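You operate a simulated robot arm through the tools that you are given. There is no shell and no other tool. Be economical: measure what you need, move in short steps, check, and stop when the job is done.

You run a simulated two-armed robot. Do the job below in one go: nothing can be reset, and whatever is moved stays where it is left.

Task
Fill the blue tote with bran to its stripe on the low table.
Fine: tote square under the blue cradle's lip, nothing spilt; cradle upright and orange catch locked again. Where these are worked on the way, their far stop is far enough and under half their travel is too little: orange catch.

It is judged by the outcome, as a careful person would: the job done as asked, and still so three seconds after it is handed in. It fails if anything else is knocked over, pushed out of place, dropped, spilled or broken.

Robot
Two 7-joint arms with two-finger parallel grippers on one trunk, on a base that drives. Base frame: it is fixed to the floor where the robot stands at the start and does not move with it; the origin is under the middle of the robot, x ahead of it, y to its left, z up; the surface under the hand at the start is at about z = 80. Lengths are in cm, angles in degrees, forces in N, time in s.
The left shoulder is at the start at [12.4, 17.1, 116.2], the right one opposite. With the tool pointing down near the work surface each hand reaches from about 38 to 90 cm from the robot's upright axis, wherever it stands, measured 20 degrees to its own side. Places, roughly: blue cradle [70, -230, 100]; orange catch [40, -240, 90]; top of the low table [70, -260, 60]. Payload 4.4 kg a hand.
The tool frame of a hand sits at the grasp point between the pads (the TCP): z along the fingers, y along the line on which they close. The tips reach 2.3 cm beyond it. Largest opening 9.4 cm; finger width 3.8, thickness 1; the body of the gripper, 5.4 by 9.6 cm, starts 3.9 cm behind the TCP.
Orientation is told as [roll, pitch, yaw] about the base's x, y, z axes, in that order, counted from this pose: with the fingers straight down and closing along the base's y, the tool's x points along the base's -x, its y along +y and its z along -z.

Tools
- The arms move only by the tool send_rows. It takes "left_moves", "right_moves" or both (then of equal length, played together; a hand with none holds still); each is a list that holds one entry, the list of rows, each a list of 6 numbers: the shift along the tool's x, y, z in cm, then the turn, a rotation vector about the tool's x, y, z in degrees. In form: [[[dx, dy, dz, rx, ry, rz], ...]]. A call has 1 to 12 rows; each row is the pose to reach, as a shift and turn from the pose commanded when the call began, along the tool's axes at that moment. "left_jaw" and "right_jaw" are, for a hand that has rows, the opening, from 0 (shut) to 1 (fully open), set as the call begins (left out, the last holds). A row lasts 0.2 s, in which the tool goes at most 5 cm and 8.6 degrees; a call with a longer step from one row to the next is refused whole, and so is a gripper value outside its range. A pose out of reach is approached as far as the arm can. The call stops where the force on the tool passes 90 N (or 10 N more than at its start, if that is more) or the arm is blocked; 0.2 s more then pass. Each finger travels about 7.2 cm/s and halts on what it meets, pressing with about 26 N; the grip force reading is that of the motor and also rises with nothing between the fingers. The clock runs only during rows and for 0.2 s after the last one: add rows that repeat a pose to give the fingers time. It gives the time, the measured TCP pose, the force on the tool (base axes), the opening and the grip force at its end, in the units of the frame above (readings bear some noise), with the torque about the TCP (base axes, N m) and any sound that the robot's microphone picked up, and new pictures: "pictures" is both (left out), scene, wrist or none (wrist: the cameras of the hands that moved).
- Cameras (640 x 400 px; columns grow to the right, rows downward): "scene" is now at [22.36, -3.97, 128.86]; the picture's right is [-0.52, -0.86, 0.00], its down [-0.57, 0.34, -0.74] and it looks along [0.64, -0.38, -0.67] (base axes); focal length 246 px, centre (320, 200). "left" rides on the left gripper at [8.6, -1.6, -7.4] in its tool frame; the picture's right is [0.18, 0.98, 0.00], its down [-0.58, 0.11, -0.81] and it looks along [-0.79, 0.15, 0.59] (tool axes); focal length 243 px, centre (320, 200). "right" rides on the right gripper at [8.6, 1.6, -7.4] in its tool frame; the picture's right is [-0.18, 0.98, 0.00], its down [-0.58, -0.11, -0.81] and it looks along [-0.79, -0.15, 0.59] (tool axes); focal length 243 px, centre (320, 200). There is no depth. A picture from a camera that has moved, and an enlarged one, comes with that camera's place and axes in the base frame and with its lens. The place of the scene camera against the robot may be out by one fixed shift of up to 1.2 cm in any direction.
- move_column(by): slides the trunk up (or, below 0, down) by that many cm; the arms and the scene camera ride with it, the base frame stays. It gives what a move gives, with no picture.
- drive_base(legs): drives the robot by 1 to 6 legs, each [ahead, left, turn to the left] in cm, cm and degrees, along the robot's own axes; the way and the turn of a leg run together, so that a leg with both is an arc; at most 150 cm and 180 degrees a leg. The arms and the cameras ride along, it lands a little off, and it stops where it bumps. It gives what a move gives, and a new picture of the scene camera.
- head_to(pan, tilt): turns the head with the scene camera to pan (to the left, within 80 degrees either way) and tilt (down, from -29 to 69), counted from straight ahead of the robot. It gives what a move gives, and a new picture of the scene camera.
- inspect(camera, box): a new picture of the part [left, top, right, bottom] of that camera's present view, enlarged. The clock stands still meanwhile.
- job_done(): hands the job in; it is judged then, once.

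Work in short steps. Places have to be worked out from the pictures, the camera data and where the tool is seen: move nearer, look again, correct. Check each grasp and each placing, and mend what went wrong. You have 120 turns and 260 pictures in all, those below and enlarged ones among them. Open the grippers and draw the arms clear of the work before you hand the job in, unless the task says otherwise; then end with one line.

The tools are called as name(argument=value, ...) on one line, values as JSON. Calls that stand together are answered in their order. send_rows: Moves the arms, as the interface text tells. Its arguments: {"type":"object","properties":{"left_moves":{"type":"array","items":{"type":"array","items":{"type":"array","items":{"type":"number"}}}},"left_jaw":{"type":"number"},"right_moves":{"type":"array","items":{"type":"array","items":{"type":"array","items":{"type":"number"}}}},"right_jaw":{"type":"number"},"pictures":{"type":"string","enum":["both","scene","wrist","none"]}},"required":[]} The other tools are called the same way: move_column (by) slides the trunk up or down; drive_base (legs) drives the base; head_to (pan, tilt) turns the head that bears the scene camera; inspect (camera, box) takes an enlarged picture of a part of a camera's view; job_done () hands the job in.

At the start:

```text
clock: 0.0
left_tcp_pos: [45.03, -8.76, 112.6]
left_ee_rot: [0.0, 0.0, 0.0]
left_ft_force: [-0.1, 1.1, -0.7]
left_wrist_torque: [0.0, -0.02, 0.01]
left_width: 9.41
left_grip_force: 0.0
right_tcp_pos: [34.37, -40.32, 108.68]
right_ee_rot: [0.0, 0.0, 0.1]
right_ft_force: [-0.3, 0.6, -0.3]
right_wrist_torque: [-0.02, -0.01, 0.0]
right_width: 9.4
right_grip_force: 0.2
trunk travel left (down, up): [-17.5, 21.3]
robot x, y, heading: [-0.26, 0.18, 0.1]
head pan, tilt: [-31.0, 42.0]
```

scene: 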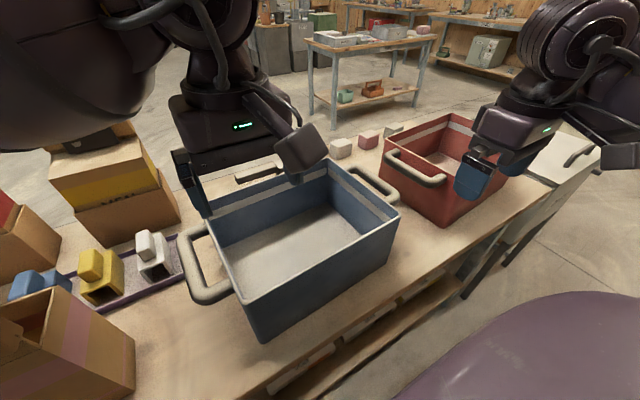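
right: 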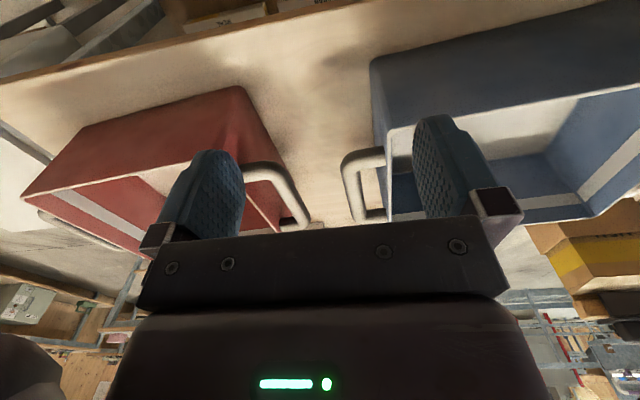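
left: 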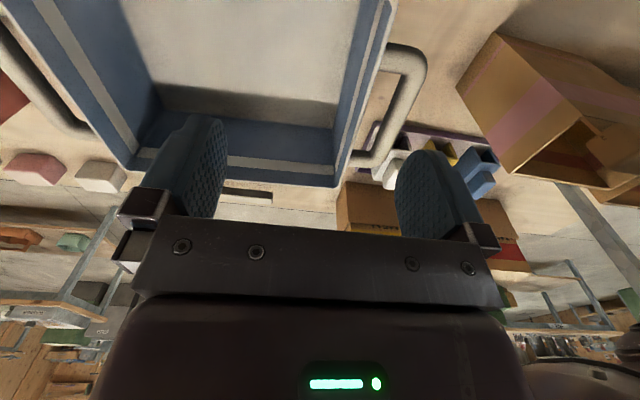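

The blue tote with two bail handles stands on the bench ahead. I look to the right towards the cradle.

head_to(pan=-75, tilt=15)

head_to(pan=-15, tilt=50)

```text
clock: 1.1
left_tcp_pos: [45.08, -8.78, 112.54]
left_ee_rot: [-0.1, 0.0, 0.0]
left_ft_force: [0.4, -0.3, -0.1]
left_wrist_torque: [0.04, -0.02, 0.03]
left_width: 9.42
left_grip_force: 0.1
right_tcp_pos: [34.45, -40.36, 108.72]
right_ee_rot: [0.0, -0.1, 0.0]
right_ft_force: [-0.3, 0.3, 0.2]
right_wrist_torque: [-0.02, 0.03, 0.0]
right_width: 9.39
right_grip_force: 0.0
trunk travel left (down, up): [-17.5, 21.3]
robot x, y, heading: [0.22, 0.04, 0.3]
head pan, tilt: [-75.0, 15.0]
camera scene: at [17.62, -8.68, 133.1], right [-0.97, -0.26, 0.0], down [-0.07, 0.25, -0.97], along [0.25, -0.93, -0.26], focal length 246 px, centre (320, 200)
```

scene: 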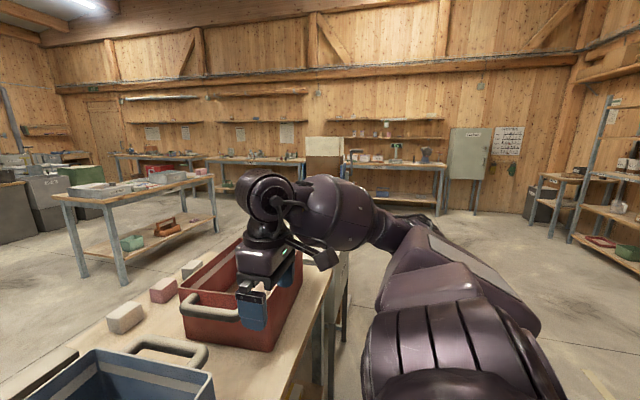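

```text
clock: 2.4
left_tcp_pos: [45.08, -8.8, 112.56]
left_ee_rot: [0.0, 0.0, 0.0]
left_ft_force: [-0.3, -0.4, -0.7]
left_wrist_torque: [0.05, -0.01, -0.01]
left_width: 9.4
left_grip_force: 0.1
right_tcp_pos: [34.37, -40.34, 108.62]
right_ee_rot: [-0.1, -0.1, 0.0]
right_ft_force: [0.5, -0.8, -0.4]
right_wrist_torque: [-0.02, 0.02, -0.04]
right_width: 9.4
right_grip_force: 0.1
trunk travel left (down, up): [-17.5, 21.3]
robot x, y, heading: [0.02, 0.05, -0.0]
head pan, tilt: [-15.0, 50.0]
camera scene: at [22.63, -1.66, 127.73], right [-0.26, -0.97, 0.0], down [-0.74, 0.2, -0.64], along [0.62, -0.17, -0.77], focal length 246 px, centre (320, 200)
```

scene: 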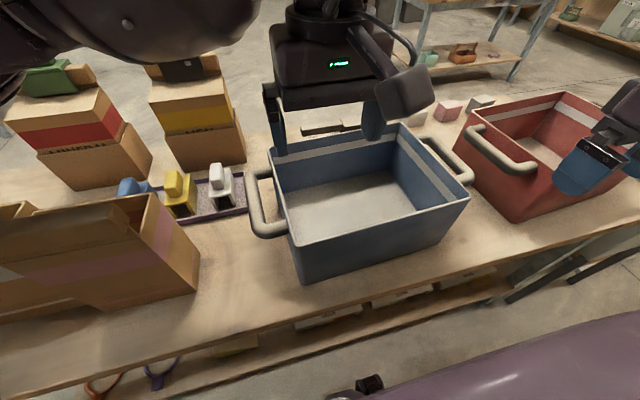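

I look again at the far region and zoom in on what stands where the cradle should be.

head_to(pan=-75, tilt=10)

inspect(camera="scene", box=[200, 100, 460, 262])

```text
clock: 3.7
left_tcp_pos: [45.12, -8.83, 112.65]
left_ee_rot: [0.0, 0.0, 0.0]
left_ft_force: [0.4, 0.0, 0.1]
left_wrist_torque: [0.03, 0.01, -0.01]
left_width: 9.39
left_grip_force: 0.1
right_tcp_pos: [34.37, -40.31, 108.7]
right_ee_rot: [0.0, 0.0, 0.0]
right_ft_force: [-0.6, 0.4, -0.4]
right_wrist_torque: [0.02, 0.01, 0.01]
right_width: 9.41
right_grip_force: 0.0
trunk travel left (down, up): [-17.5, 21.3]
robot x, y, heading: [-0.15, 0.2, 0.2]
head pan, tilt: [-75.0, 10.0]
camera scene: at [17.61, -8.64, 133.91], right [-0.97, -0.26, 0.0], down [-0.05, 0.17, -0.98], along [0.26, -0.95, -0.17], focal length 246 px, centre (320, 200)
```

scene: 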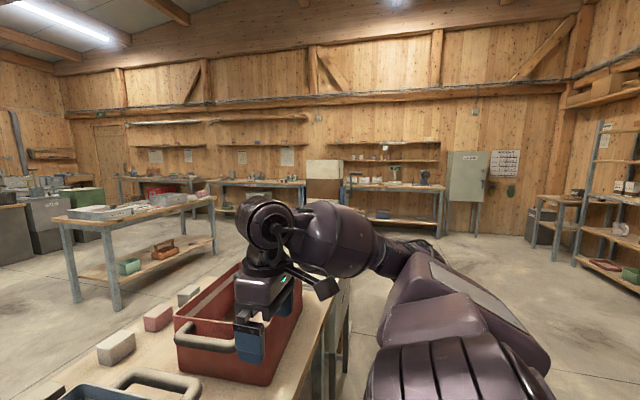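

```text
2.46 times, centred on (330, 181) of scene
camera zoom: at [17.61, -8.64, 133.91], right [-0.97, -0.26, 0.0], down [-0.05, 0.17, -0.98], along [0.26, -0.95, -0.17], focal length 606 px, centre (295, 247)
```

zoom: 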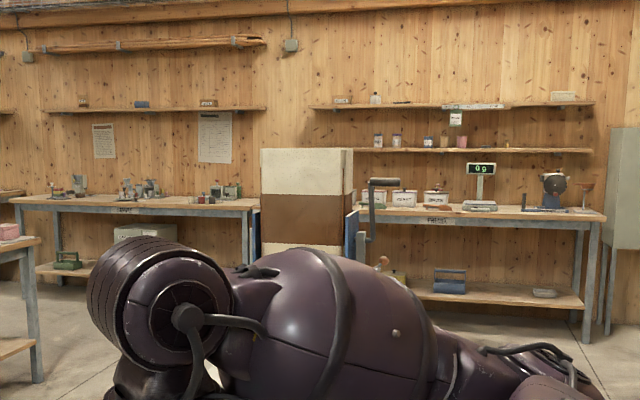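

The cradle seems to be the blue frame with the crank and sack by the far wall. First I size up the tote's handles on this bench.

head_to(pan=-15, tilt=50)

inspect(camera="scene", box=[230, 110, 490, 290])

inspect(camera="left", box=[300, 0, 540, 200])

inspect(camera="right", box=[300, 80, 500, 240])

```text
clock: 5.0
left_tcp_pos: [45.15, -8.83, 112.55]
left_ee_rot: [0.0, 0.0, 0.1]
left_ft_force: [0.9, -0.3, 0.6]
left_wrist_torque: [0.0, -0.04, 0.04]
left_width: 9.39
left_grip_force: 0.2
right_tcp_pos: [34.39, -40.3, 108.74]
right_ee_rot: [0.0, 0.0, 0.0]
right_ft_force: [0.6, 0.9, -0.5]
right_wrist_torque: [0.01, -0.01, 0.04]
right_width: 9.4
right_grip_force: 0.1
trunk travel left (down, up): [-17.5, 21.3]
robot x, y, heading: [-0.09, 0.03, 0.1]
head pan, tilt: [-15.0, 50.0]
camera scene: at [22.63, -1.66, 127.73], right [-0.26, -0.97, 0.0], down [-0.74, 0.2, -0.64], along [0.62, -0.17, -0.77], focal length 246 px, centre (320, 200)
```

scene: 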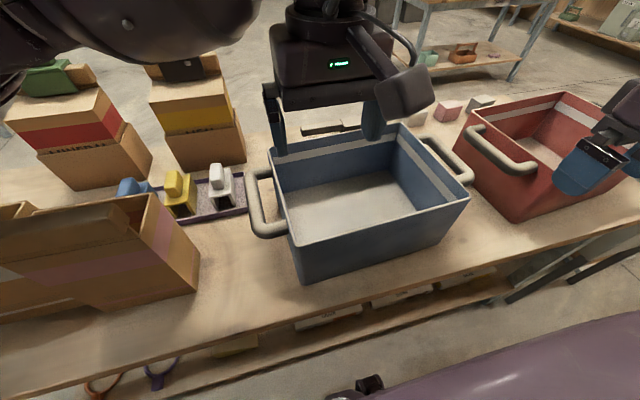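

```text
2.22 times, centred on (360, 200) of scene
camera zoom: at [22.63, -1.66, 127.73], right [-0.26, -0.97, 0.0], down [-0.74, 0.2, -0.64], along [0.62, -0.17, -0.77], focal length 547 px, centre (231, 200)
```

zoom: 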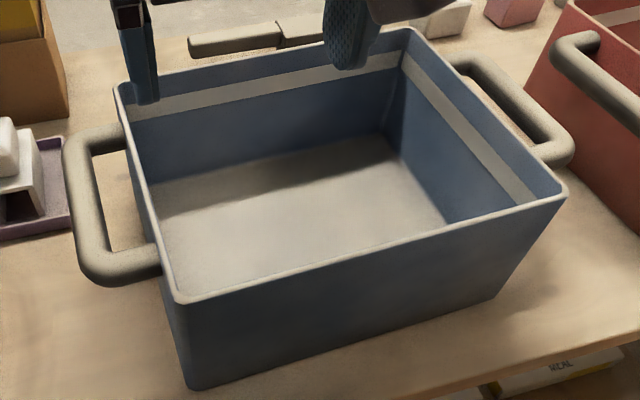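

```text
2.00 times, centred on (420, 100) of left
camera zoom: at [36.47, -10.48, 120.01], right [-0.18, 0.98, 0.0], down [0.58, 0.11, 0.81], along [0.79, 0.15, -0.59], focal length 485 px, centre (120, 400)
```

zoom: 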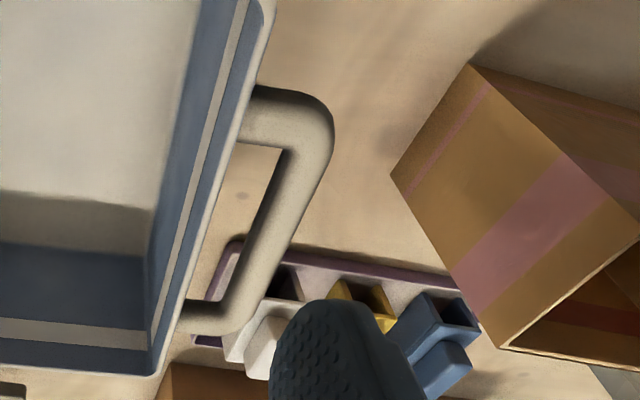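

```text
2.50 times, centred on (400, 160) of right
camera zoom: at [25.6, -38.72, 116.22], right [0.18, 0.98, 0.0], down [0.58, -0.11, 0.81], along [0.79, -0.15, -0.59], focal length 606 px, centre (120, 300)
```

zoom: 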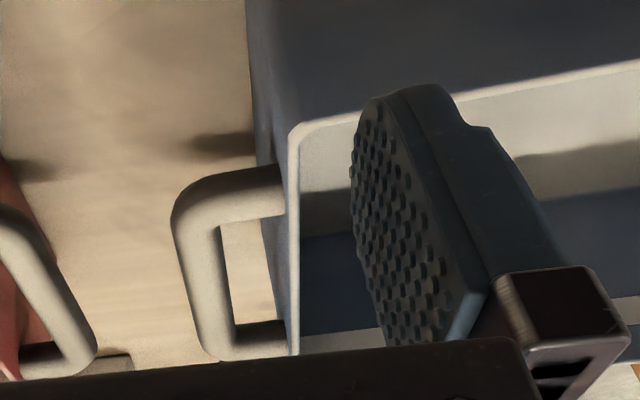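

Triangulating the two views: left handle bar at about (53, 1.8, 93.5), right at about (53, -39, 93.5), rim about z 96.5. I bring both hands above the bars with partly open jaws.

send_rows(left_moves=[[[-2, 2.6, 1.5, 0, 0, 0], [-4, 5.3, 3.5, 0, 0, 0], [-6, 8, 5, 0, 0, 0], [-7.9, 10.6, 7, 0, 0, 0], [-7.9, 10.6, 7, 0, 0, 0]]], right_moves=[[[-4.6, 0.3, 0.8, 0, 0, 0], [-9.2, 0.6, 1.6, 0, 0, 0], [-13.8, 0.9, 2.4, 0, 0, 0], [-18.4, 1.2, 3.2, 0, 0, 0], [-18.4, 1.2, 3.2, 0, 0, 0]]], left_jaw=0.5, right_jaw=0.5)

```text
clock: 6.2
left_tcp_pos: [53.07, 1.77, 105.42]
left_ee_rot: [0.2, 0.0, -0.3]
left_ft_force: [-0.7, -0.6, 0.7]
left_wrist_torque: [0.01, 0.02, -0.04]
left_width: 4.7
left_grip_force: 0.2
right_tcp_pos: [52.98, -39.57, 105.09]
right_ee_rot: [0.1, 0.0, -0.1]
right_ft_force: [-0.5, 0.2, -0.4]
right_wrist_torque: [0.0, 0.01, 0.0]
right_width: 4.69
right_grip_force: 0.2
trunk travel left (down, up): [-17.5, 21.3]
robot x, y, heading: [0.11, -0.0, -0.3]
head pan, tilt: [-15.0, 50.0]
camera scene: at [22.74, -1.93, 127.7], right [-0.26, -0.97, 0.0], down [-0.74, 0.2, -0.64], along [0.62, -0.17, -0.77], focal length 246 px, centre (320, 200)
camera right: at [44.03, -38.04, 112.55], right [0.19, 0.98, 0.0], down [0.58, -0.11, 0.81], along [0.79, -0.15, -0.59], focal length 243 px, centre (320, 200)
camera left: at [44.48, 0.02, 112.82], right [-0.18, 0.98, 0.0], down [0.58, 0.11, 0.81], along [0.79, 0.15, -0.59], focal length 243 px, centre (320, 200)
```

scene: 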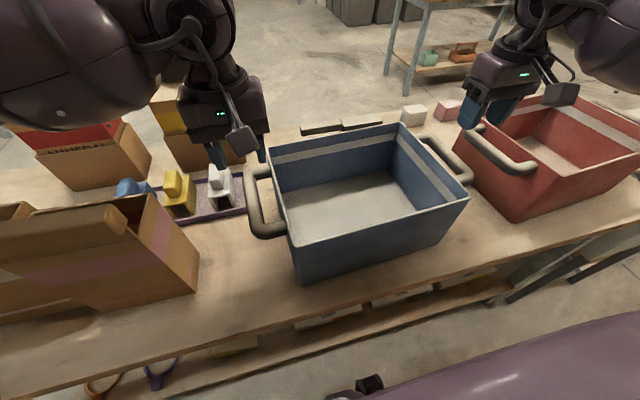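
right: 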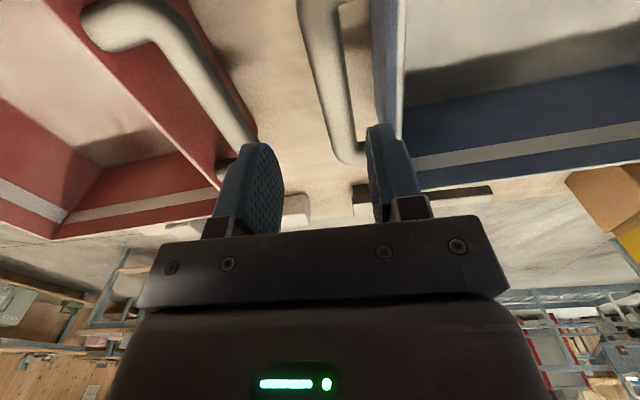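
left: 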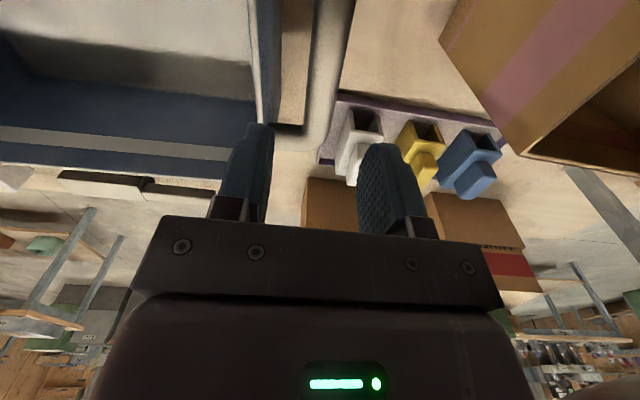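

Refined: left bar at y≈2.0, right bar at y≈-38.8 with rim about 4 cm inward. I narrow the jaws a little and lower both hands over the bars.

send_rows(left_moves=[[[0.5, 0.2, 0, 0, 0, 0], [0.5, 0.2, 3, 0, 0, 0], [0.5, 0.2, 6, 0, 0, 0], [0.5, 0.2, 8.5, 0, 0, 0], [0.5, 0.2, 10.7, 0, 0, 0], [0.5, 0.2, 10.7, 0, 0, 0]]], right_moves=[[[-1.2, 0.8, 0, 0, 0, 0], [-1.2, 0.8, 3, 0, 0, 0], [-1.2, 0.8, 6, 0, 0, 0], [-1.2, 0.8, 8.5, 0, 0, 0], [-1.2, 0.8, 10.4, 0, 0, 0], [-1.2, 0.8, 10.4, 0, 0, 0]]], left_jaw=0.42, right_jaw=0.42)

```text
clock: 7.6
left_tcp_pos: [52.21, 1.08, 95.45]
left_ee_rot: [0.7, -0.9, -0.1]
left_ft_force: [-0.9, 0.7, 0.0]
left_wrist_torque: [0.01, -0.01, -0.01]
left_width: 3.92
left_grip_force: 0.1
right_tcp_pos: [53.86, -39.08, 95.06]
right_ee_rot: [0.6, -0.3, -0.1]
right_ft_force: [0.1, 0.3, 0.0]
right_wrist_torque: [0.0, 0.0, 0.01]
right_width: 3.96
right_grip_force: 0.1
trunk travel left (down, up): [-17.5, 21.3]
robot x, y, heading: [0.22, 0.15, 0.1]
head pan, tilt: [-15.0, 50.0]
camera scene: at [22.33, -2.93, 127.88], right [-0.26, -0.97, -0.01], down [-0.74, 0.21, -0.64], along [0.62, -0.16, -0.77], focal length 246 px, centre (320, 200)
camera right: at [44.98, -37.79, 102.47], right [0.18, 0.98, 0.01], down [0.58, -0.12, 0.81], along [0.8, -0.14, -0.59], focal length 243 px, centre (320, 200)
camera left: at [43.67, -0.65, 102.75], right [-0.18, 0.98, 0.01], down [0.57, 0.1, 0.82], along [0.8, 0.15, -0.58], focal length 243 px, centre (320, 200)
```

scene: 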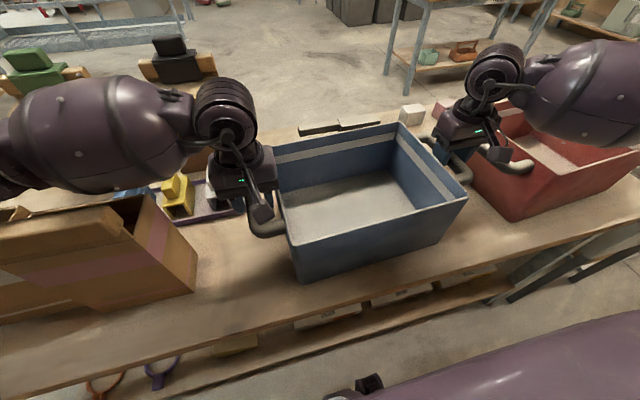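
right: 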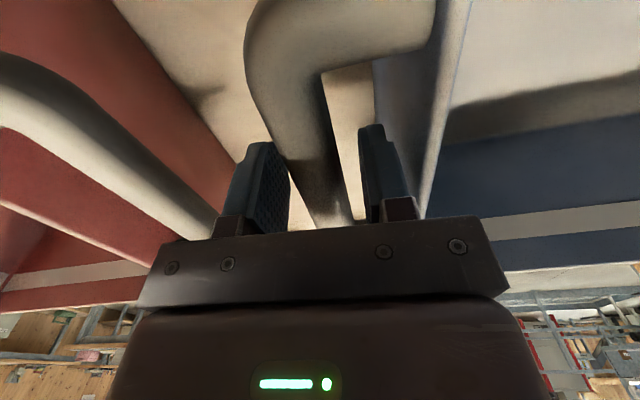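
left: 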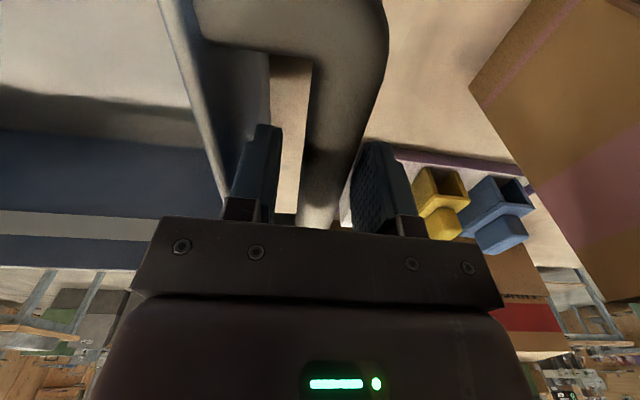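

Both bars sit between the fingers, TCPs about 1.7 cm above bar centre. Lower 1.3 cm more, then close.

send_rows(left_moves=[[[0, 0.3, 0.7, 0, 0, 0], [0, 0.3, 1.5, 0, 0, 0], [0, 0.3, 1.5, 0, 0, 0]]], right_moves=[[[0, 0, 0.6, 0, 0, 0], [0, 0, 1.2, 0, 0, 0], [0, 0, 1.2, 0, 0, 0]]], pictures="wrist")

send_rows(left_moves=[[[0, 0, 0, 0, 0, 0], [0, 0, 0, 0, 0, 0], [0, 0, 0, 0, 0, 0]]], right_moves=[[[0, 0, 0, 0, 0, 0], [0, 0, 0, 0, 0, 0], [0, 0, 0, 0, 0, 0]]], left_jaw=0, right_jaw=0)

```text
clock: 8.4
left_tcp_pos: [52.39, 1.21, 94.39]
left_ee_rot: [0.7, -1.2, -0.2]
left_ft_force: [0.0, 0.0, 0.0]
left_wrist_torque: [0.02, 0.0, -0.02]
left_width: 3.95
left_grip_force: 0.1
right_tcp_pos: [53.63, -39.51, 93.79]
right_ee_rot: [0.8, -0.4, 0.0]
right_ft_force: [-0.6, 0.5, -0.1]
right_wrist_torque: [-0.02, 0.02, 0.02]
right_width: 3.95
right_grip_force: 0.0
trunk travel left (down, up): [-17.5, 21.3]
robot x, y, heading: [0.41, 0.21, 0.1]
head pan, tilt: [-15.0, 50.0]
camera right: at [44.83, -37.91, 101.28], right [0.18, 0.98, 0.01], down [0.58, -0.12, 0.81], along [0.8, -0.14, -0.59], focal length 243 px, centre (320, 200)
camera left: at [43.63, -0.55, 101.62], right [-0.18, 0.98, 0.01], down [0.56, 0.1, 0.82], along [0.81, 0.15, -0.57], focal length 243 px, centre (320, 200)
```

right: 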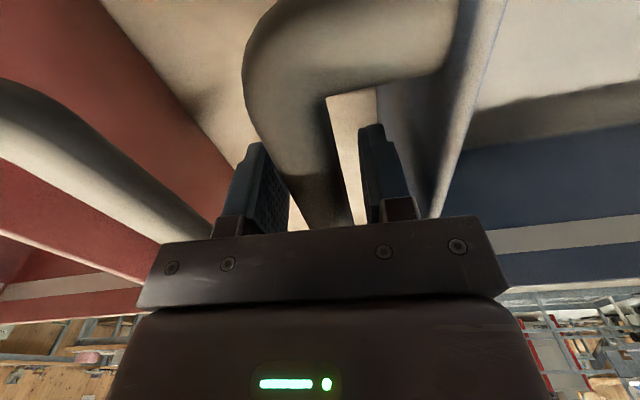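
left: 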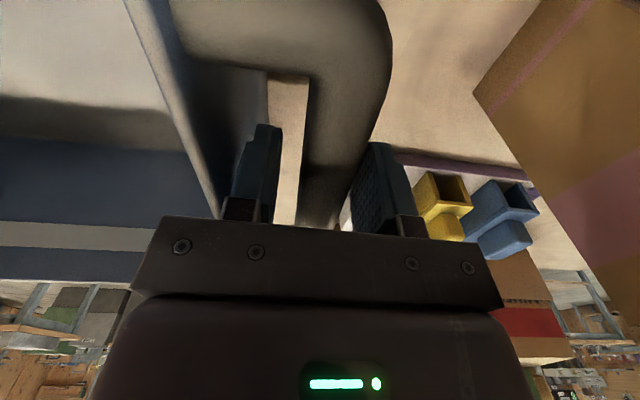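

```text
clock: 9.2
left_tcp_pos: [52.43, 1.35, 94.5]
left_ee_rot: [0.9, -1.4, 0.0]
left_ft_force: [9.9, 41.4, 16.2]
left_wrist_torque: [0.34, -0.16, 0.87]
left_width: 2.71
left_grip_force: 25.9
right_tcp_pos: [53.5, -39.62, 93.85]
right_ee_rot: [0.4, -0.2, -0.2]
right_ft_force: [-0.5, -46.6, 4.6]
right_wrist_torque: [-0.04, 0.26, 1.0]
right_width: 2.71
right_grip_force: 26.0
trunk travel left (down, up): [-17.5, 21.3]
robot x, y, heading: [-0.08, -0.06, 0.1]
head pan, tilt: [-15.0, 50.0]
camera scene: at [22.01, -3.13, 127.88], right [-0.26, -0.97, -0.01], down [-0.74, 0.21, -0.64], along [0.62, -0.16, -0.77], focal length 246 px, centre (320, 200)
camera right: at [44.77, -38.09, 101.26], right [0.19, 0.98, 0.01], down [0.58, -0.12, 0.81], along [0.8, -0.15, -0.59], focal length 243 px, centre (320, 200)
camera left: at [43.64, -0.48, 101.56], right [-0.18, 0.98, 0.01], down [0.56, 0.1, 0.82], along [0.81, 0.16, -0.57], focal length 243 px, centre (320, 200)
```

scene: 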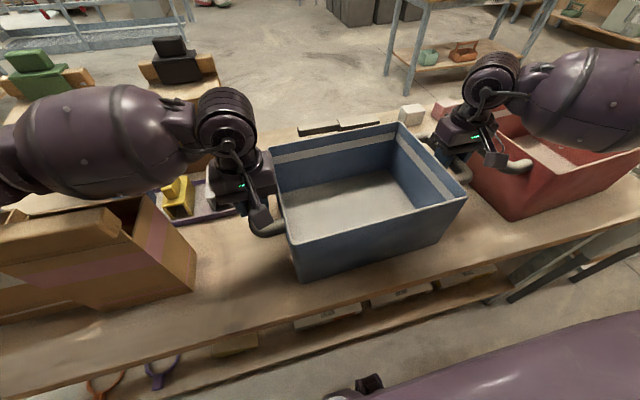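
right: 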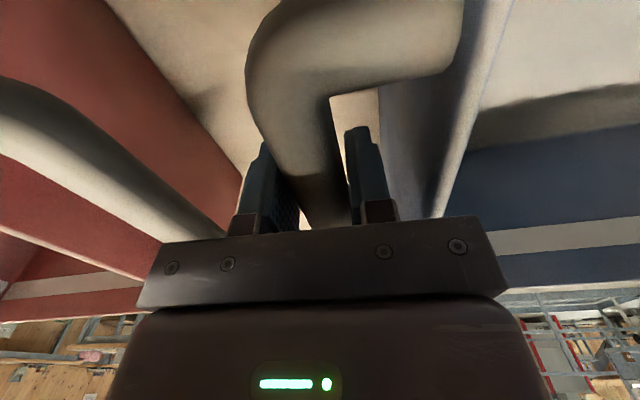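
left: 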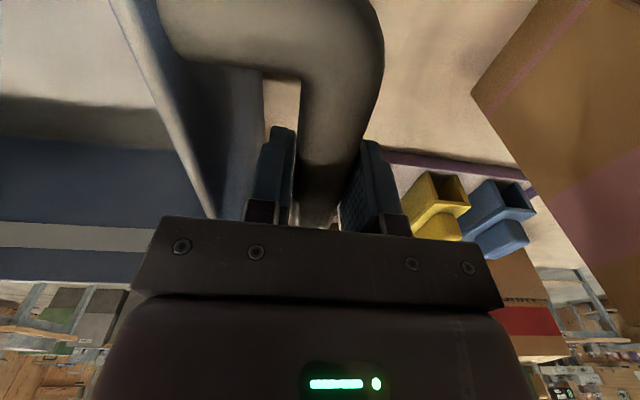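

Both grips hold (2.7 cm wide, 26 N) but there is about 40 N squeezing between hands. I let the hands yield outward half a centimetre each to relieve it.

send_rows(left_moves=[[[0, 0.5, 0, 0, 0, 0], [0, 0.5, 0, 0, 0, 0]]], right_moves=[[[0, -0.5, 0, 0, 0, 0], [0, -0.5, 0, 0, 0, 0]]], pictures="none")

```text
clock: 9.8
left_tcp_pos: [52.22, 1.18, 94.41]
left_ee_rot: [0.4, -1.2, -0.5]
left_ft_force: [10.0, -2.2, 9.7]
left_wrist_torque: [0.07, -0.42, 1.03]
left_width: 2.75
left_grip_force: 25.6
right_tcp_pos: [53.57, -39.78, 93.76]
right_ee_rot: [1.2, -0.5, 0.1]
right_ft_force: [-2.5, 5.8, 19.2]
right_wrist_torque: [-0.04, 0.14, 1.09]
right_width: 2.66
right_grip_force: 25.8
trunk travel left (down, up): [-17.5, 21.3]
robot x, y, heading: [0.17, 0.27, 0.0]
head pan, tilt: [-15.0, 50.0]
```

Squeeze relieved. Lift with the trunk.

move_column(by=4)

head_to(pan=-20, tilt=50)

```text
clock: 10.6
left_tcp_pos: [52.61, 1.21, 97.17]
left_ee_rot: [0.4, 0.4, -0.6]
left_ft_force: [5.6, -14.5, -2.6]
left_wrist_torque: [-0.21, 0.67, 1.0]
left_width: 2.76
left_grip_force: 26.0
right_tcp_pos: [54.22, -39.73, 97.28]
right_ee_rot: [0.7, 0.4, -0.1]
right_ft_force: [-5.5, 14.5, -3.7]
right_wrist_torque: [0.12, -0.59, 0.92]
right_width: 2.7
right_grip_force: 25.8
trunk travel left (down, up): [-21.5, 17.3]
robot x, y, heading: [-0.27, -0.25, -0.2]
head pan, tilt: [-15.0, 50.0]
```

```text
clock: 11.3
left_tcp_pos: [52.54, 1.21, 97.33]
left_ee_rot: [0.2, 0.2, -0.6]
left_ft_force: [6.4, -24.6, -2.8]
left_wrist_torque: [-0.14, 0.06, 1.11]
left_width: 2.76
left_grip_force: 25.8
right_tcp_pos: [54.15, -39.7, 97.36]
right_ee_rot: [0.6, 0.1, 0.0]
right_ft_force: [-6.0, 24.6, -2.9]
right_wrist_torque: [-0.07, 0.02, 1.07]
right_width: 2.74
right_grip_force: 26.3
trunk travel left (down, up): [-21.5, 17.3]
robot x, y, heading: [0.32, -0.26, -0.4]
head pan, tilt: [-20.0, 50.0]
camera scene: at [19.19, -3.64, 132.08], right [-0.34, -0.94, -0.01], down [-0.72, 0.27, -0.64], along [0.6, -0.21, -0.77], focal length 246 px, centre (320, 200)
```

scene: 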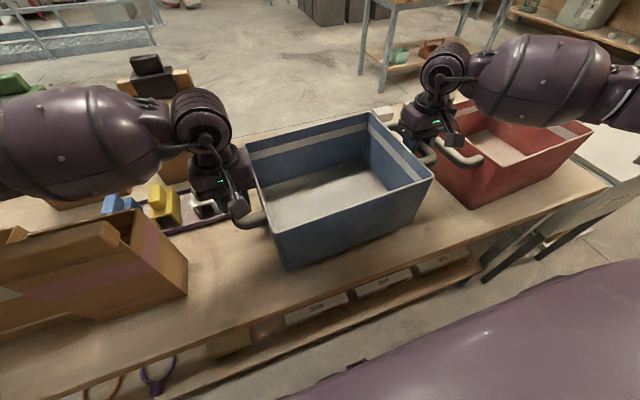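

The tote is up and light. Relax the outward pull slightly, raise 6 more, and look for room behind/right.

send_rows(left_moves=[[[0, -0.25, 0, 0, 0, 0], [0, -0.25, 0, 0, 0, 0]]], right_moves=[[[0, 0.25, 0, 0, 0, 0], [0, 0.25, 0, 0, 0, 0]]], pictures="none")

move_column(by=5)

drive_base(legs=[[-40, 0, 0]])

head_to(pan=-78, tilt=25)

```text
clock: 11.9
left_tcp_pos: [52.55, 1.34, 97.24]
left_ee_rot: [0.8, 0.3, -0.3]
left_ft_force: [4.6, -1.7, -2.8]
left_wrist_torque: [0.07, -0.16, 0.81]
left_width: 2.74
left_grip_force: 26.1
right_tcp_pos: [54.09, -39.65, 97.41]
right_ee_rot: [0.4, 0.2, -0.1]
right_ft_force: [-4.4, 1.4, -2.8]
right_wrist_torque: [-0.12, 0.19, 0.96]
right_width: 2.74
right_grip_force: 26.0
trunk travel left (down, up): [-21.5, 17.3]
robot x, y, heading: [-0.19, -0.5, -0.2]
head pan, tilt: [-20.0, 50.0]
```

```text
clock: 12.8
left_tcp_pos: [52.52, 2.32, 102.24]
left_ee_rot: [0.1, 0.2, 0.0]
left_ft_force: [7.4, -17.0, -3.8]
left_wrist_torque: [0.14, 0.08, 1.2]
left_width: 2.68
left_grip_force: 26.4
right_tcp_pos: [54.23, -38.57, 102.78]
right_ee_rot: [0.3, 0.2, 0.2]
right_ft_force: [-6.5, 14.0, -2.9]
right_wrist_torque: [0.04, 0.07, 1.16]
right_width: 2.69
right_grip_force: 26.1
trunk travel left (down, up): [-26.5, 12.3]
robot x, y, heading: [-0.15, 0.16, 0.4]
head pan, tilt: [-20.0, 50.0]
```

```text
clock: 15.3
left_tcp_pos: [12.78, 2.76, 102.41]
left_ee_rot: [0.0, 0.0, 0.7]
left_ft_force: [6.3, -25.2, -1.8]
left_wrist_torque: [-0.05, 0.03, 1.07]
left_width: 2.72
left_grip_force: 25.8
right_tcp_pos: [14.9, -38.04, 102.94]
right_ee_rot: [0.1, 0.0, 0.8]
right_ft_force: [-6.4, 25.0, -2.8]
right_wrist_torque: [-0.04, 0.02, 1.05]
right_width: 2.69
right_grip_force: 25.9
trunk travel left (down, up): [-26.5, 12.3]
robot x, y, heading: [-39.99, -0.22, 0.8]
head pan, tilt: [-20.0, 50.0]
camera scene: at [-24.3, -2.36, 137.49], right [-0.33, -0.94, 0.0], down [-0.72, 0.25, -0.64], along [0.61, -0.21, -0.77], focal length 246 px, centre (320, 200)
```

scene: 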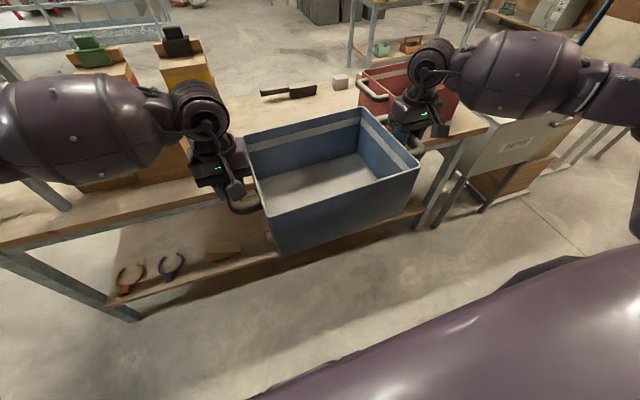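

```text
clock: 16.6
left_tcp_pos: [12.94, 2.81, 102.46]
left_ee_rot: [0.0, 0.1, 0.7]
left_ft_force: [5.0, -4.2, -2.2]
left_wrist_torque: [-0.01, -0.42, 1.13]
left_width: 2.69
left_grip_force: 26.2
right_tcp_pos: [15.0, -38.04, 103.0]
right_ee_rot: [0.0, 0.2, 0.9]
right_ft_force: [-5.9, 4.2, -3.6]
right_wrist_torque: [-0.17, 0.56, 1.13]
right_width: 2.69
right_grip_force: 25.9
trunk travel left (down, up): [-26.5, 12.3]
robot x, y, heading: [-39.8, -0.64, 0.7]
head pan, tilt: [-78.0, 25.0]
camera scene: at [-29.46, -8.8, 141.23], right [-0.98, -0.22, 0.0], down [-0.09, 0.41, -0.91], along [0.2, -0.88, -0.42], focal length 246 px, centre (320, 200)
```

scene: 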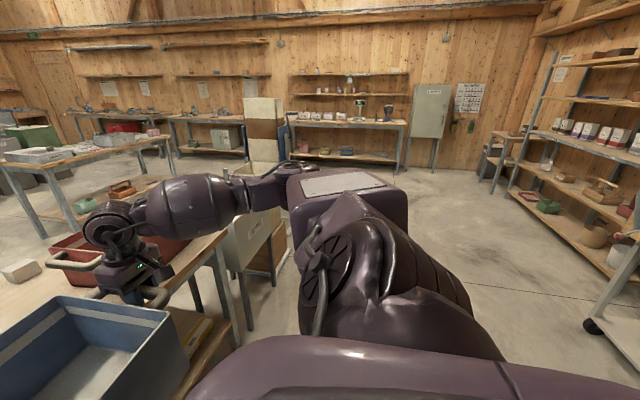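

Carry is stable. Back off a bit more, turn right 90°, and go ahead down the aisle for a look at the cradle.

drive_base(legs=[[-14, 0, 0], [0, 0, -90]])

head_to(pan=30, tilt=15)

```text
clock: 21.7
left_tcp_pos: [-50.13, -52.8, 102.37]
left_ee_rot: [-0.1, 0.0, -89.1]
left_ft_force: [-6.5, -4.8, -3.4]
left_wrist_torque: [0.05, 0.0, 1.0]
left_width: 2.73
left_grip_force: 26.2
right_tcp_pos: [-91.21, -55.27, 102.91]
right_ee_rot: [0.0, -0.1, -88.9]
right_ft_force: [7.0, 5.0, -3.6]
right_wrist_torque: [-0.02, -0.02, 1.01]
right_width: 2.7
right_grip_force: 26.2
trunk travel left (down, up): [-26.5, 12.3]
robot x, y, heading: [-53.81, -0.64, -88.9]
head pan, tilt: [-78.0, 25.0]
camera scene: at [-62.52, -10.32, 141.23], right [-0.23, 0.97, 0.0], down [0.41, 0.1, -0.91], along [-0.88, -0.2, -0.42], focal length 246 px, centre (320, 200)
```

scene: 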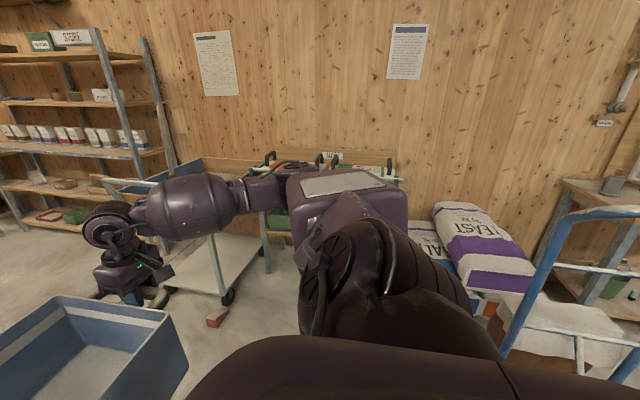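

```text
clock: 23.6
left_tcp_pos: [-50.25, -52.89, 102.38]
left_ee_rot: [-0.1, 0.0, -89.0]
left_ft_force: [-1.5, -5.0, -1.3]
left_wrist_torque: [-0.27, 0.0, 1.01]
left_width: 2.69
left_grip_force: 26.1
right_tcp_pos: [-91.2, -55.18, 102.91]
right_ee_rot: [0.0, 0.1, -88.9]
right_ft_force: [1.6, 5.8, -4.1]
right_wrist_torque: [0.3, 0.09, 1.03]
right_width: 2.69
right_grip_force: 26.3
trunk travel left (down, up): [-26.5, 12.3]
robot x, y, heading: [-53.72, -0.38, -89.0]
head pan, tilt: [30.0, 15.0]
camera scene: at [-48.72, -16.26, 142.85], right [-0.86, -0.52, 0.0], down [-0.13, 0.22, -0.97], along [0.5, -0.83, -0.26], focal length 246 px, centre (320, 200)
```

scene: 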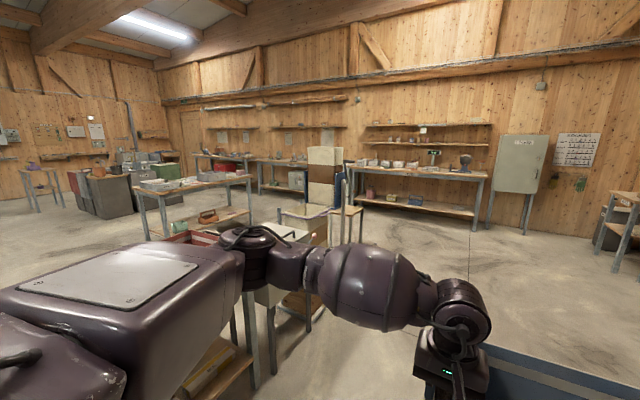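

The aisle ahead is free. Drive 110 ahead and inspect the cradle.

drive_base(legs=[[110, 0, 0]])

head_to(pan=45, tilt=20)

inspect(camera="scene", box=[200, 90, 440, 240])

```text
clock: 29.2
left_tcp_pos: [-49.5, -162.88, 102.45]
left_ee_rot: [0.0, 0.0, -89.6]
left_ft_force: [-3.3, -4.7, -2.0]
left_wrist_torque: [0.07, 0.04, 0.98]
left_width: 2.69
left_grip_force: 25.8
right_tcp_pos: [-90.47, -164.66, 102.85]
right_ee_rot: [0.1, 0.1, -89.6]
right_ft_force: [2.9, 5.2, -3.7]
right_wrist_torque: [0.04, 0.02, 0.98]
right_width: 2.68
right_grip_force: 26.4
trunk travel left (down, up): [-26.5, 12.3]
robot x, y, heading: [-52.03, -110.39, -89.6]
head pan, tilt: [30.0, 15.0]
camera scene: at [-47.6, -126.33, 142.85], right [-0.86, -0.51, 0.0], down [-0.13, 0.22, -0.97], along [0.49, -0.83, -0.26], focal length 246 px, centre (320, 200)
```

scene: 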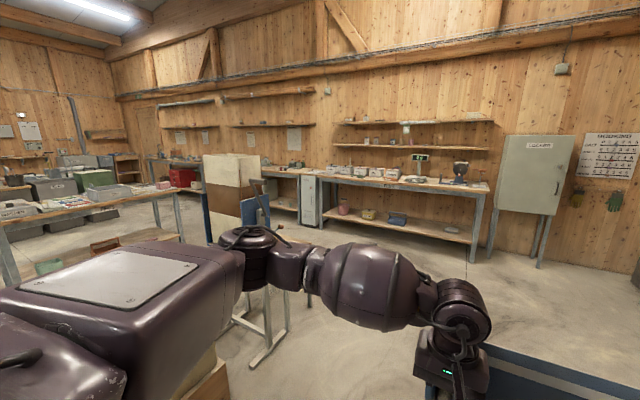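

```text
clock: 30.0
left_tcp_pos: [-49.48, -162.82, 102.37]
left_ee_rot: [-0.1, -0.1, -89.6]
left_ft_force: [-2.4, -6.3, -2.6]
left_wrist_torque: [-0.23, -0.06, 1.23]
left_width: 2.66
left_grip_force: 25.6
right_tcp_pos: [-90.39, -164.61, 102.96]
right_ee_rot: [0.1, 0.1, -89.5]
right_ft_force: [2.1, 6.1, -2.8]
right_wrist_torque: [0.36, 0.03, 1.2]
right_width: 2.64
right_grip_force: 25.9
trunk travel left (down, up): [-26.5, 12.3]
robot x, y, heading: [-51.82, -110.73, -89.7]
head pan, tilt: [45.0, 20.0]
camera scene: at [-45.7, -124.79, 142.04], right [-0.7, -0.71, 0.0], down [-0.24, 0.24, -0.94], along [0.67, -0.66, -0.34], focal length 246 px, centre (320, 200)
```

scene: 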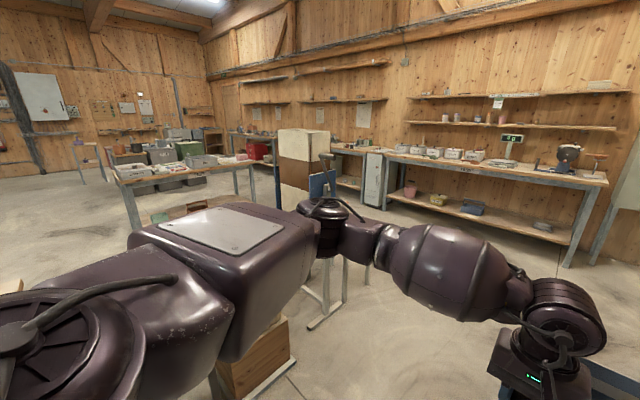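

```text
2.67 times, centred on (320, 165) of scene
camera zoom: at [-45.7, -124.79, 142.04], right [-0.7, -0.71, 0.0], down [-0.24, 0.24, -0.94], along [0.67, -0.66, -0.34], focal length 657 px, centre (320, 293)
```

zoom: 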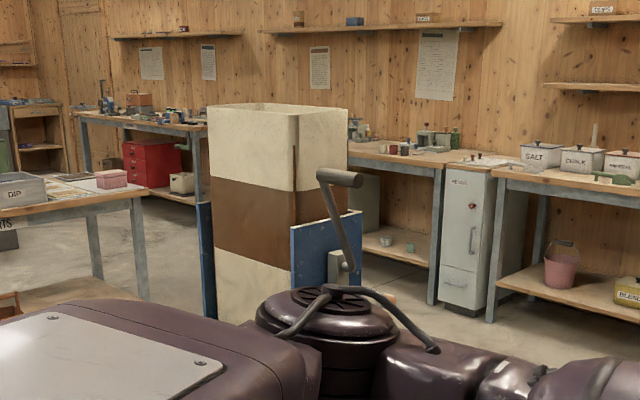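

The cradle holds an open-topped bran box with a lever on its -x side; it should tip toward -y onto the low table. I drive on to y≈-245 and turn left to face it.

drive_base(legs=[[130, 0, 0], [0, 0, 90]])

head_to(pan=0, tilt=30)

inspect(camera="scene", box=[160, 50, 480, 250])

```text
clock: 40.2
left_tcp_pos: [1.4, -237.55, 102.44]
left_ee_rot: [0.0, -0.1, -0.9]
left_ft_force: [4.6, -1.5, -2.1]
left_wrist_torque: [-0.06, 0.03, 0.98]
left_width: 2.67
left_grip_force: 26.3
right_tcp_pos: [2.28, -278.63, 102.93]
right_ee_rot: [0.0, 0.1, -0.9]
right_ft_force: [-5.5, 1.5, -2.8]
right_wrist_torque: [-0.05, 0.11, 1.02]
right_width: 2.66
right_grip_force: 26.1
trunk travel left (down, up): [-26.5, 12.3]
robot x, y, heading: [-51.17, -239.3, -1.0]
head pan, tilt: [45.0, 20.0]
camera scene: at [-36.27, -232.56, 142.04], right [0.69, -0.72, 0.0], down [-0.25, -0.24, -0.94], along [0.68, 0.65, -0.34], focal length 246 px, centre (320, 200)
```

scene: 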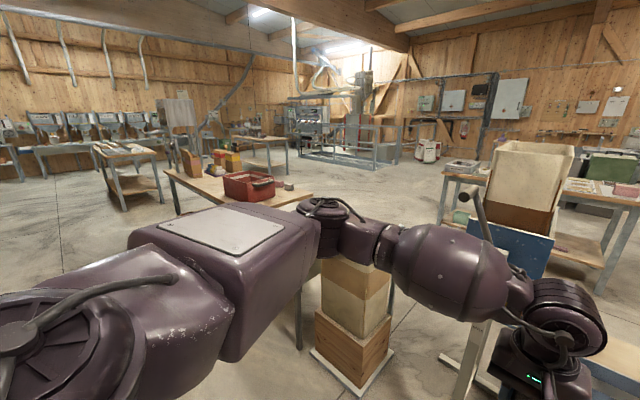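

```text
clock: 41.3
left_tcp_pos: [1.42, -237.69, 102.49]
left_ee_rot: [0.0, -0.1, -0.9]
left_ft_force: [6.2, -2.0, -2.2]
left_wrist_torque: [0.02, -0.4, 1.17]
left_width: 2.67
left_grip_force: 26.6
right_tcp_pos: [2.26, -278.63, 102.91]
right_ee_rot: [0.1, 0.1, -0.9]
right_ft_force: [-5.8, 1.0, -3.1]
right_wrist_torque: [-0.14, 0.53, 1.14]
right_width: 2.67
right_grip_force: 25.4
trunk travel left (down, up): [-26.5, 12.3]
robot x, y, heading: [-51.27, -238.9, -1.3]
head pan, tilt: [0.0, 30.0]
camera scene: at [-33.92, -239.2, 140.43], right [-0.02, -1.0, 0.0], down [-0.5, 0.01, -0.87], along [0.87, -0.01, -0.5], focal length 246 px, centre (320, 200)
```

scene: 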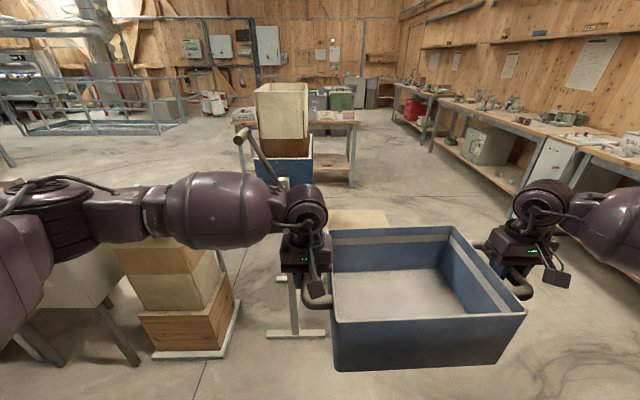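

```text
2.00 times, centred on (320, 150) of scene
camera zoom: at [-33.92, -239.2, 140.43], right [-0.02, -1.0, 0.0], down [-0.5, 0.01, -0.87], along [0.87, -0.01, -0.5], focal length 493 px, centre (320, 300)
```

zoom: 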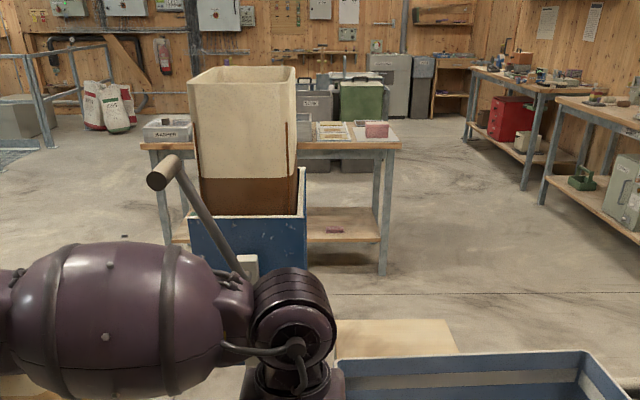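

The low table is just visible behind the arm. I lower the tote 18 cm with the arms so the scene camera can see over it.

send_rows(left_moves=[[[0, 0, 2, 0, 0, 0], [0, 0, 4, 0, 0, 0], [0, 0, 6, 0, 0, 0], [0, 0, 8, 0, 0, 0], [0, 0, 10, 0, 0, 0], [0, 0, 12, 0, 0, 0], [0, 0, 14, 0, 0, 0], [0, 0, 16, 0, 0, 0], [0, 0, 18, 0, 0, 0], [0, 0, 18, 0, 0, 0]]], right_moves=[[[0, 0, 2, 0, 0, 0], [0, 0, 4, 0, 0, 0], [0, 0, 6, 0, 0, 0], [0, 0, 8, 0, 0, 0], [0, 0, 10, 0, 0, 0], [0, 0, 12, 0, 0, 0], [0, 0, 14, 0, 0, 0], [0, 0, 16, 0, 0, 0], [0, 0, 18, 0, 0, 0], [0, 0, 18, 0, 0, 0]]], pictures="scene")

inspect(camera="scene", box=[160, 50, 480, 250])

```text
clock: 43.5
left_tcp_pos: [1.48, -237.58, 84.36]
left_ee_rot: [0.1, -0.2, -1.0]
left_ft_force: [4.9, 15.6, -2.7]
left_wrist_torque: [0.0, -0.1, 0.99]
left_width: 2.67
left_grip_force: 25.7
right_tcp_pos: [2.24, -278.64, 84.83]
right_ee_rot: [0.0, 0.1, -0.9]
right_ft_force: [-3.9, -15.3, -2.5]
right_wrist_torque: [-0.01, 0.2, 0.96]
right_width: 2.65
right_grip_force: 26.9
trunk travel left (down, up): [-26.5, 12.3]
robot x, y, heading: [-50.98, -239.22, -1.0]
head pan, tilt: [0.0, 30.0]
camera scene: at [-33.96, -239.2, 140.44], right [-0.02, -1.0, 0.0], down [-0.5, 0.01, -0.87], along [0.87, -0.01, -0.5], focal length 246 px, centre (320, 200)
```

scene: 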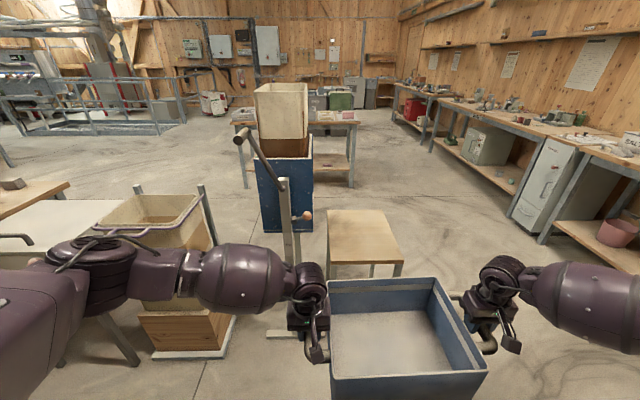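

```text
2.00 times, centred on (320, 150) of scene
camera zoom: at [-33.96, -239.2, 140.44], right [-0.02, -1.0, 0.0], down [-0.5, 0.01, -0.87], along [0.87, -0.01, -0.5], focal length 493 px, centre (320, 300)
```

zoom: 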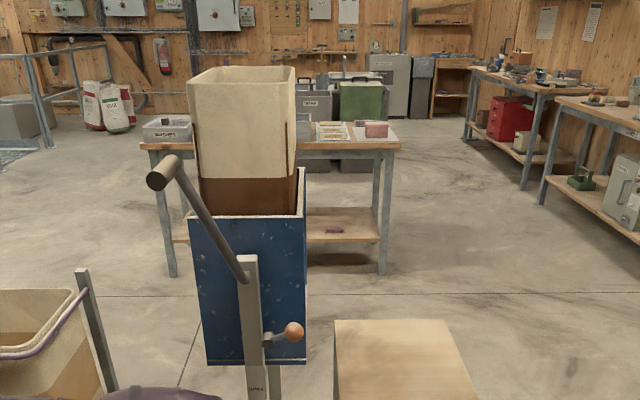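

Now it's clear: low table about x 48–93, y -244 – -279; the cradle tips toward -y over it; the tote should lie with its long side along x. I'll go round to the -y side, facing +y.

drive_base(legs=[[0, -95, 0], [0, 0, 91]])

head_to(pan=-50, tilt=30)

inspect(camera="scene", box=[160, 50, 480, 250])

```text
clock: 56.2
left_tcp_pos: [-55.77, -283.06, 84.46]
left_ee_rot: [0.0, 0.0, 89.7]
left_ft_force: [-18.8, 4.9, -3.1]
left_wrist_torque: [-0.04, -0.01, 0.98]
left_width: 2.64
left_grip_force: 25.7
right_tcp_pos: [-14.65, -281.9, 84.93]
right_ee_rot: [0.0, 0.1, 89.7]
right_ft_force: [20.6, -4.3, -2.0]
right_wrist_torque: [-0.09, 0.0, 0.99]
right_width: 2.64
right_grip_force: 26.2
trunk travel left (down, up): [-26.5, 12.3]
robot x, y, heading: [-53.4, -335.57, 89.6]
head pan, tilt: [0.0, 30.0]
camera scene: at [-53.54, -318.03, 140.43], right [1.0, -0.01, 0.0], down [0.0, -0.5, -0.87], along [0.01, 0.87, -0.5], focal length 246 px, centre (320, 200)
```

scene: 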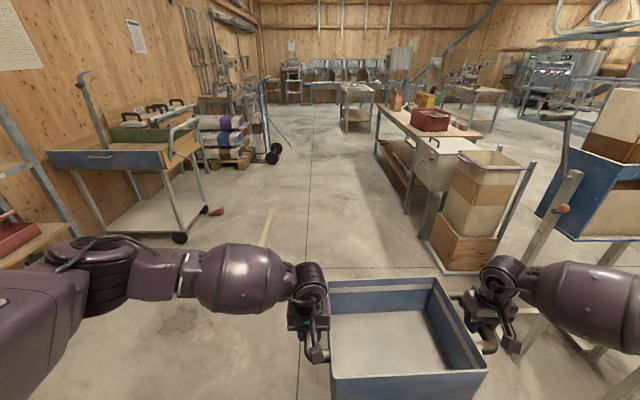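

```text
clock: 57.4
left_tcp_pos: [-55.63, -283.06, 84.38]
left_ee_rot: [0.1, 0.0, 89.7]
left_ft_force: [-0.3, 5.1, -1.8]
left_wrist_torque: [0.52, 0.07, 1.11]
left_width: 2.66
left_grip_force: 26.2
right_tcp_pos: [-14.79, -281.94, 84.93]
right_ee_rot: [0.1, 0.1, 89.8]
right_ft_force: [0.2, -6.0, -2.1]
right_wrist_torque: [-0.57, -0.15, 1.13]
right_width: 2.64
right_grip_force: 26.0
trunk travel left (down, up): [-26.5, 12.3]
robot x, y, heading: [-53.64, -335.6, 89.5]
head pan, tilt: [-50.0, 30.0]
camera scene: at [-46.62, -321.31, 140.43], right [0.64, -0.77, 0.0], down [-0.39, -0.32, -0.87], along [0.67, 0.55, -0.5], focal length 246 px, centre (320, 200)
```

scene: 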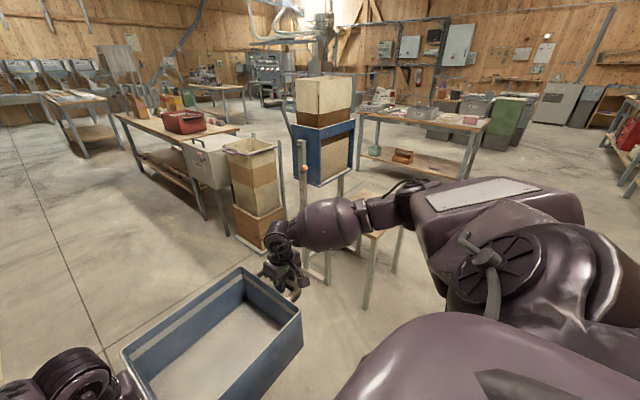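

```text
2.00 times, centred on (320, 150) of scene
camera zoom: at [-46.62, -321.31, 140.43], right [0.64, -0.77, 0.0], down [-0.39, -0.32, -0.87], along [0.67, 0.55, -0.5], focal length 493 px, centre (320, 300)
```

zoom: 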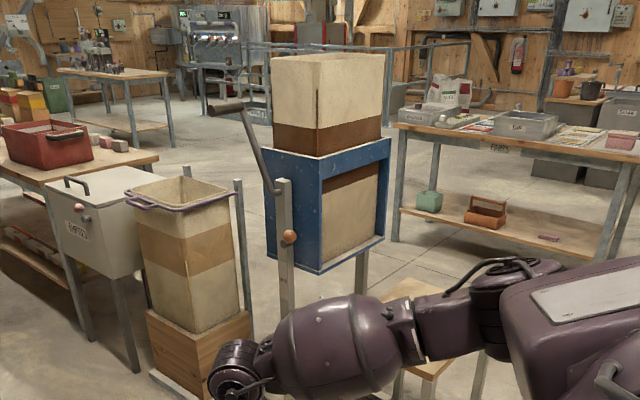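

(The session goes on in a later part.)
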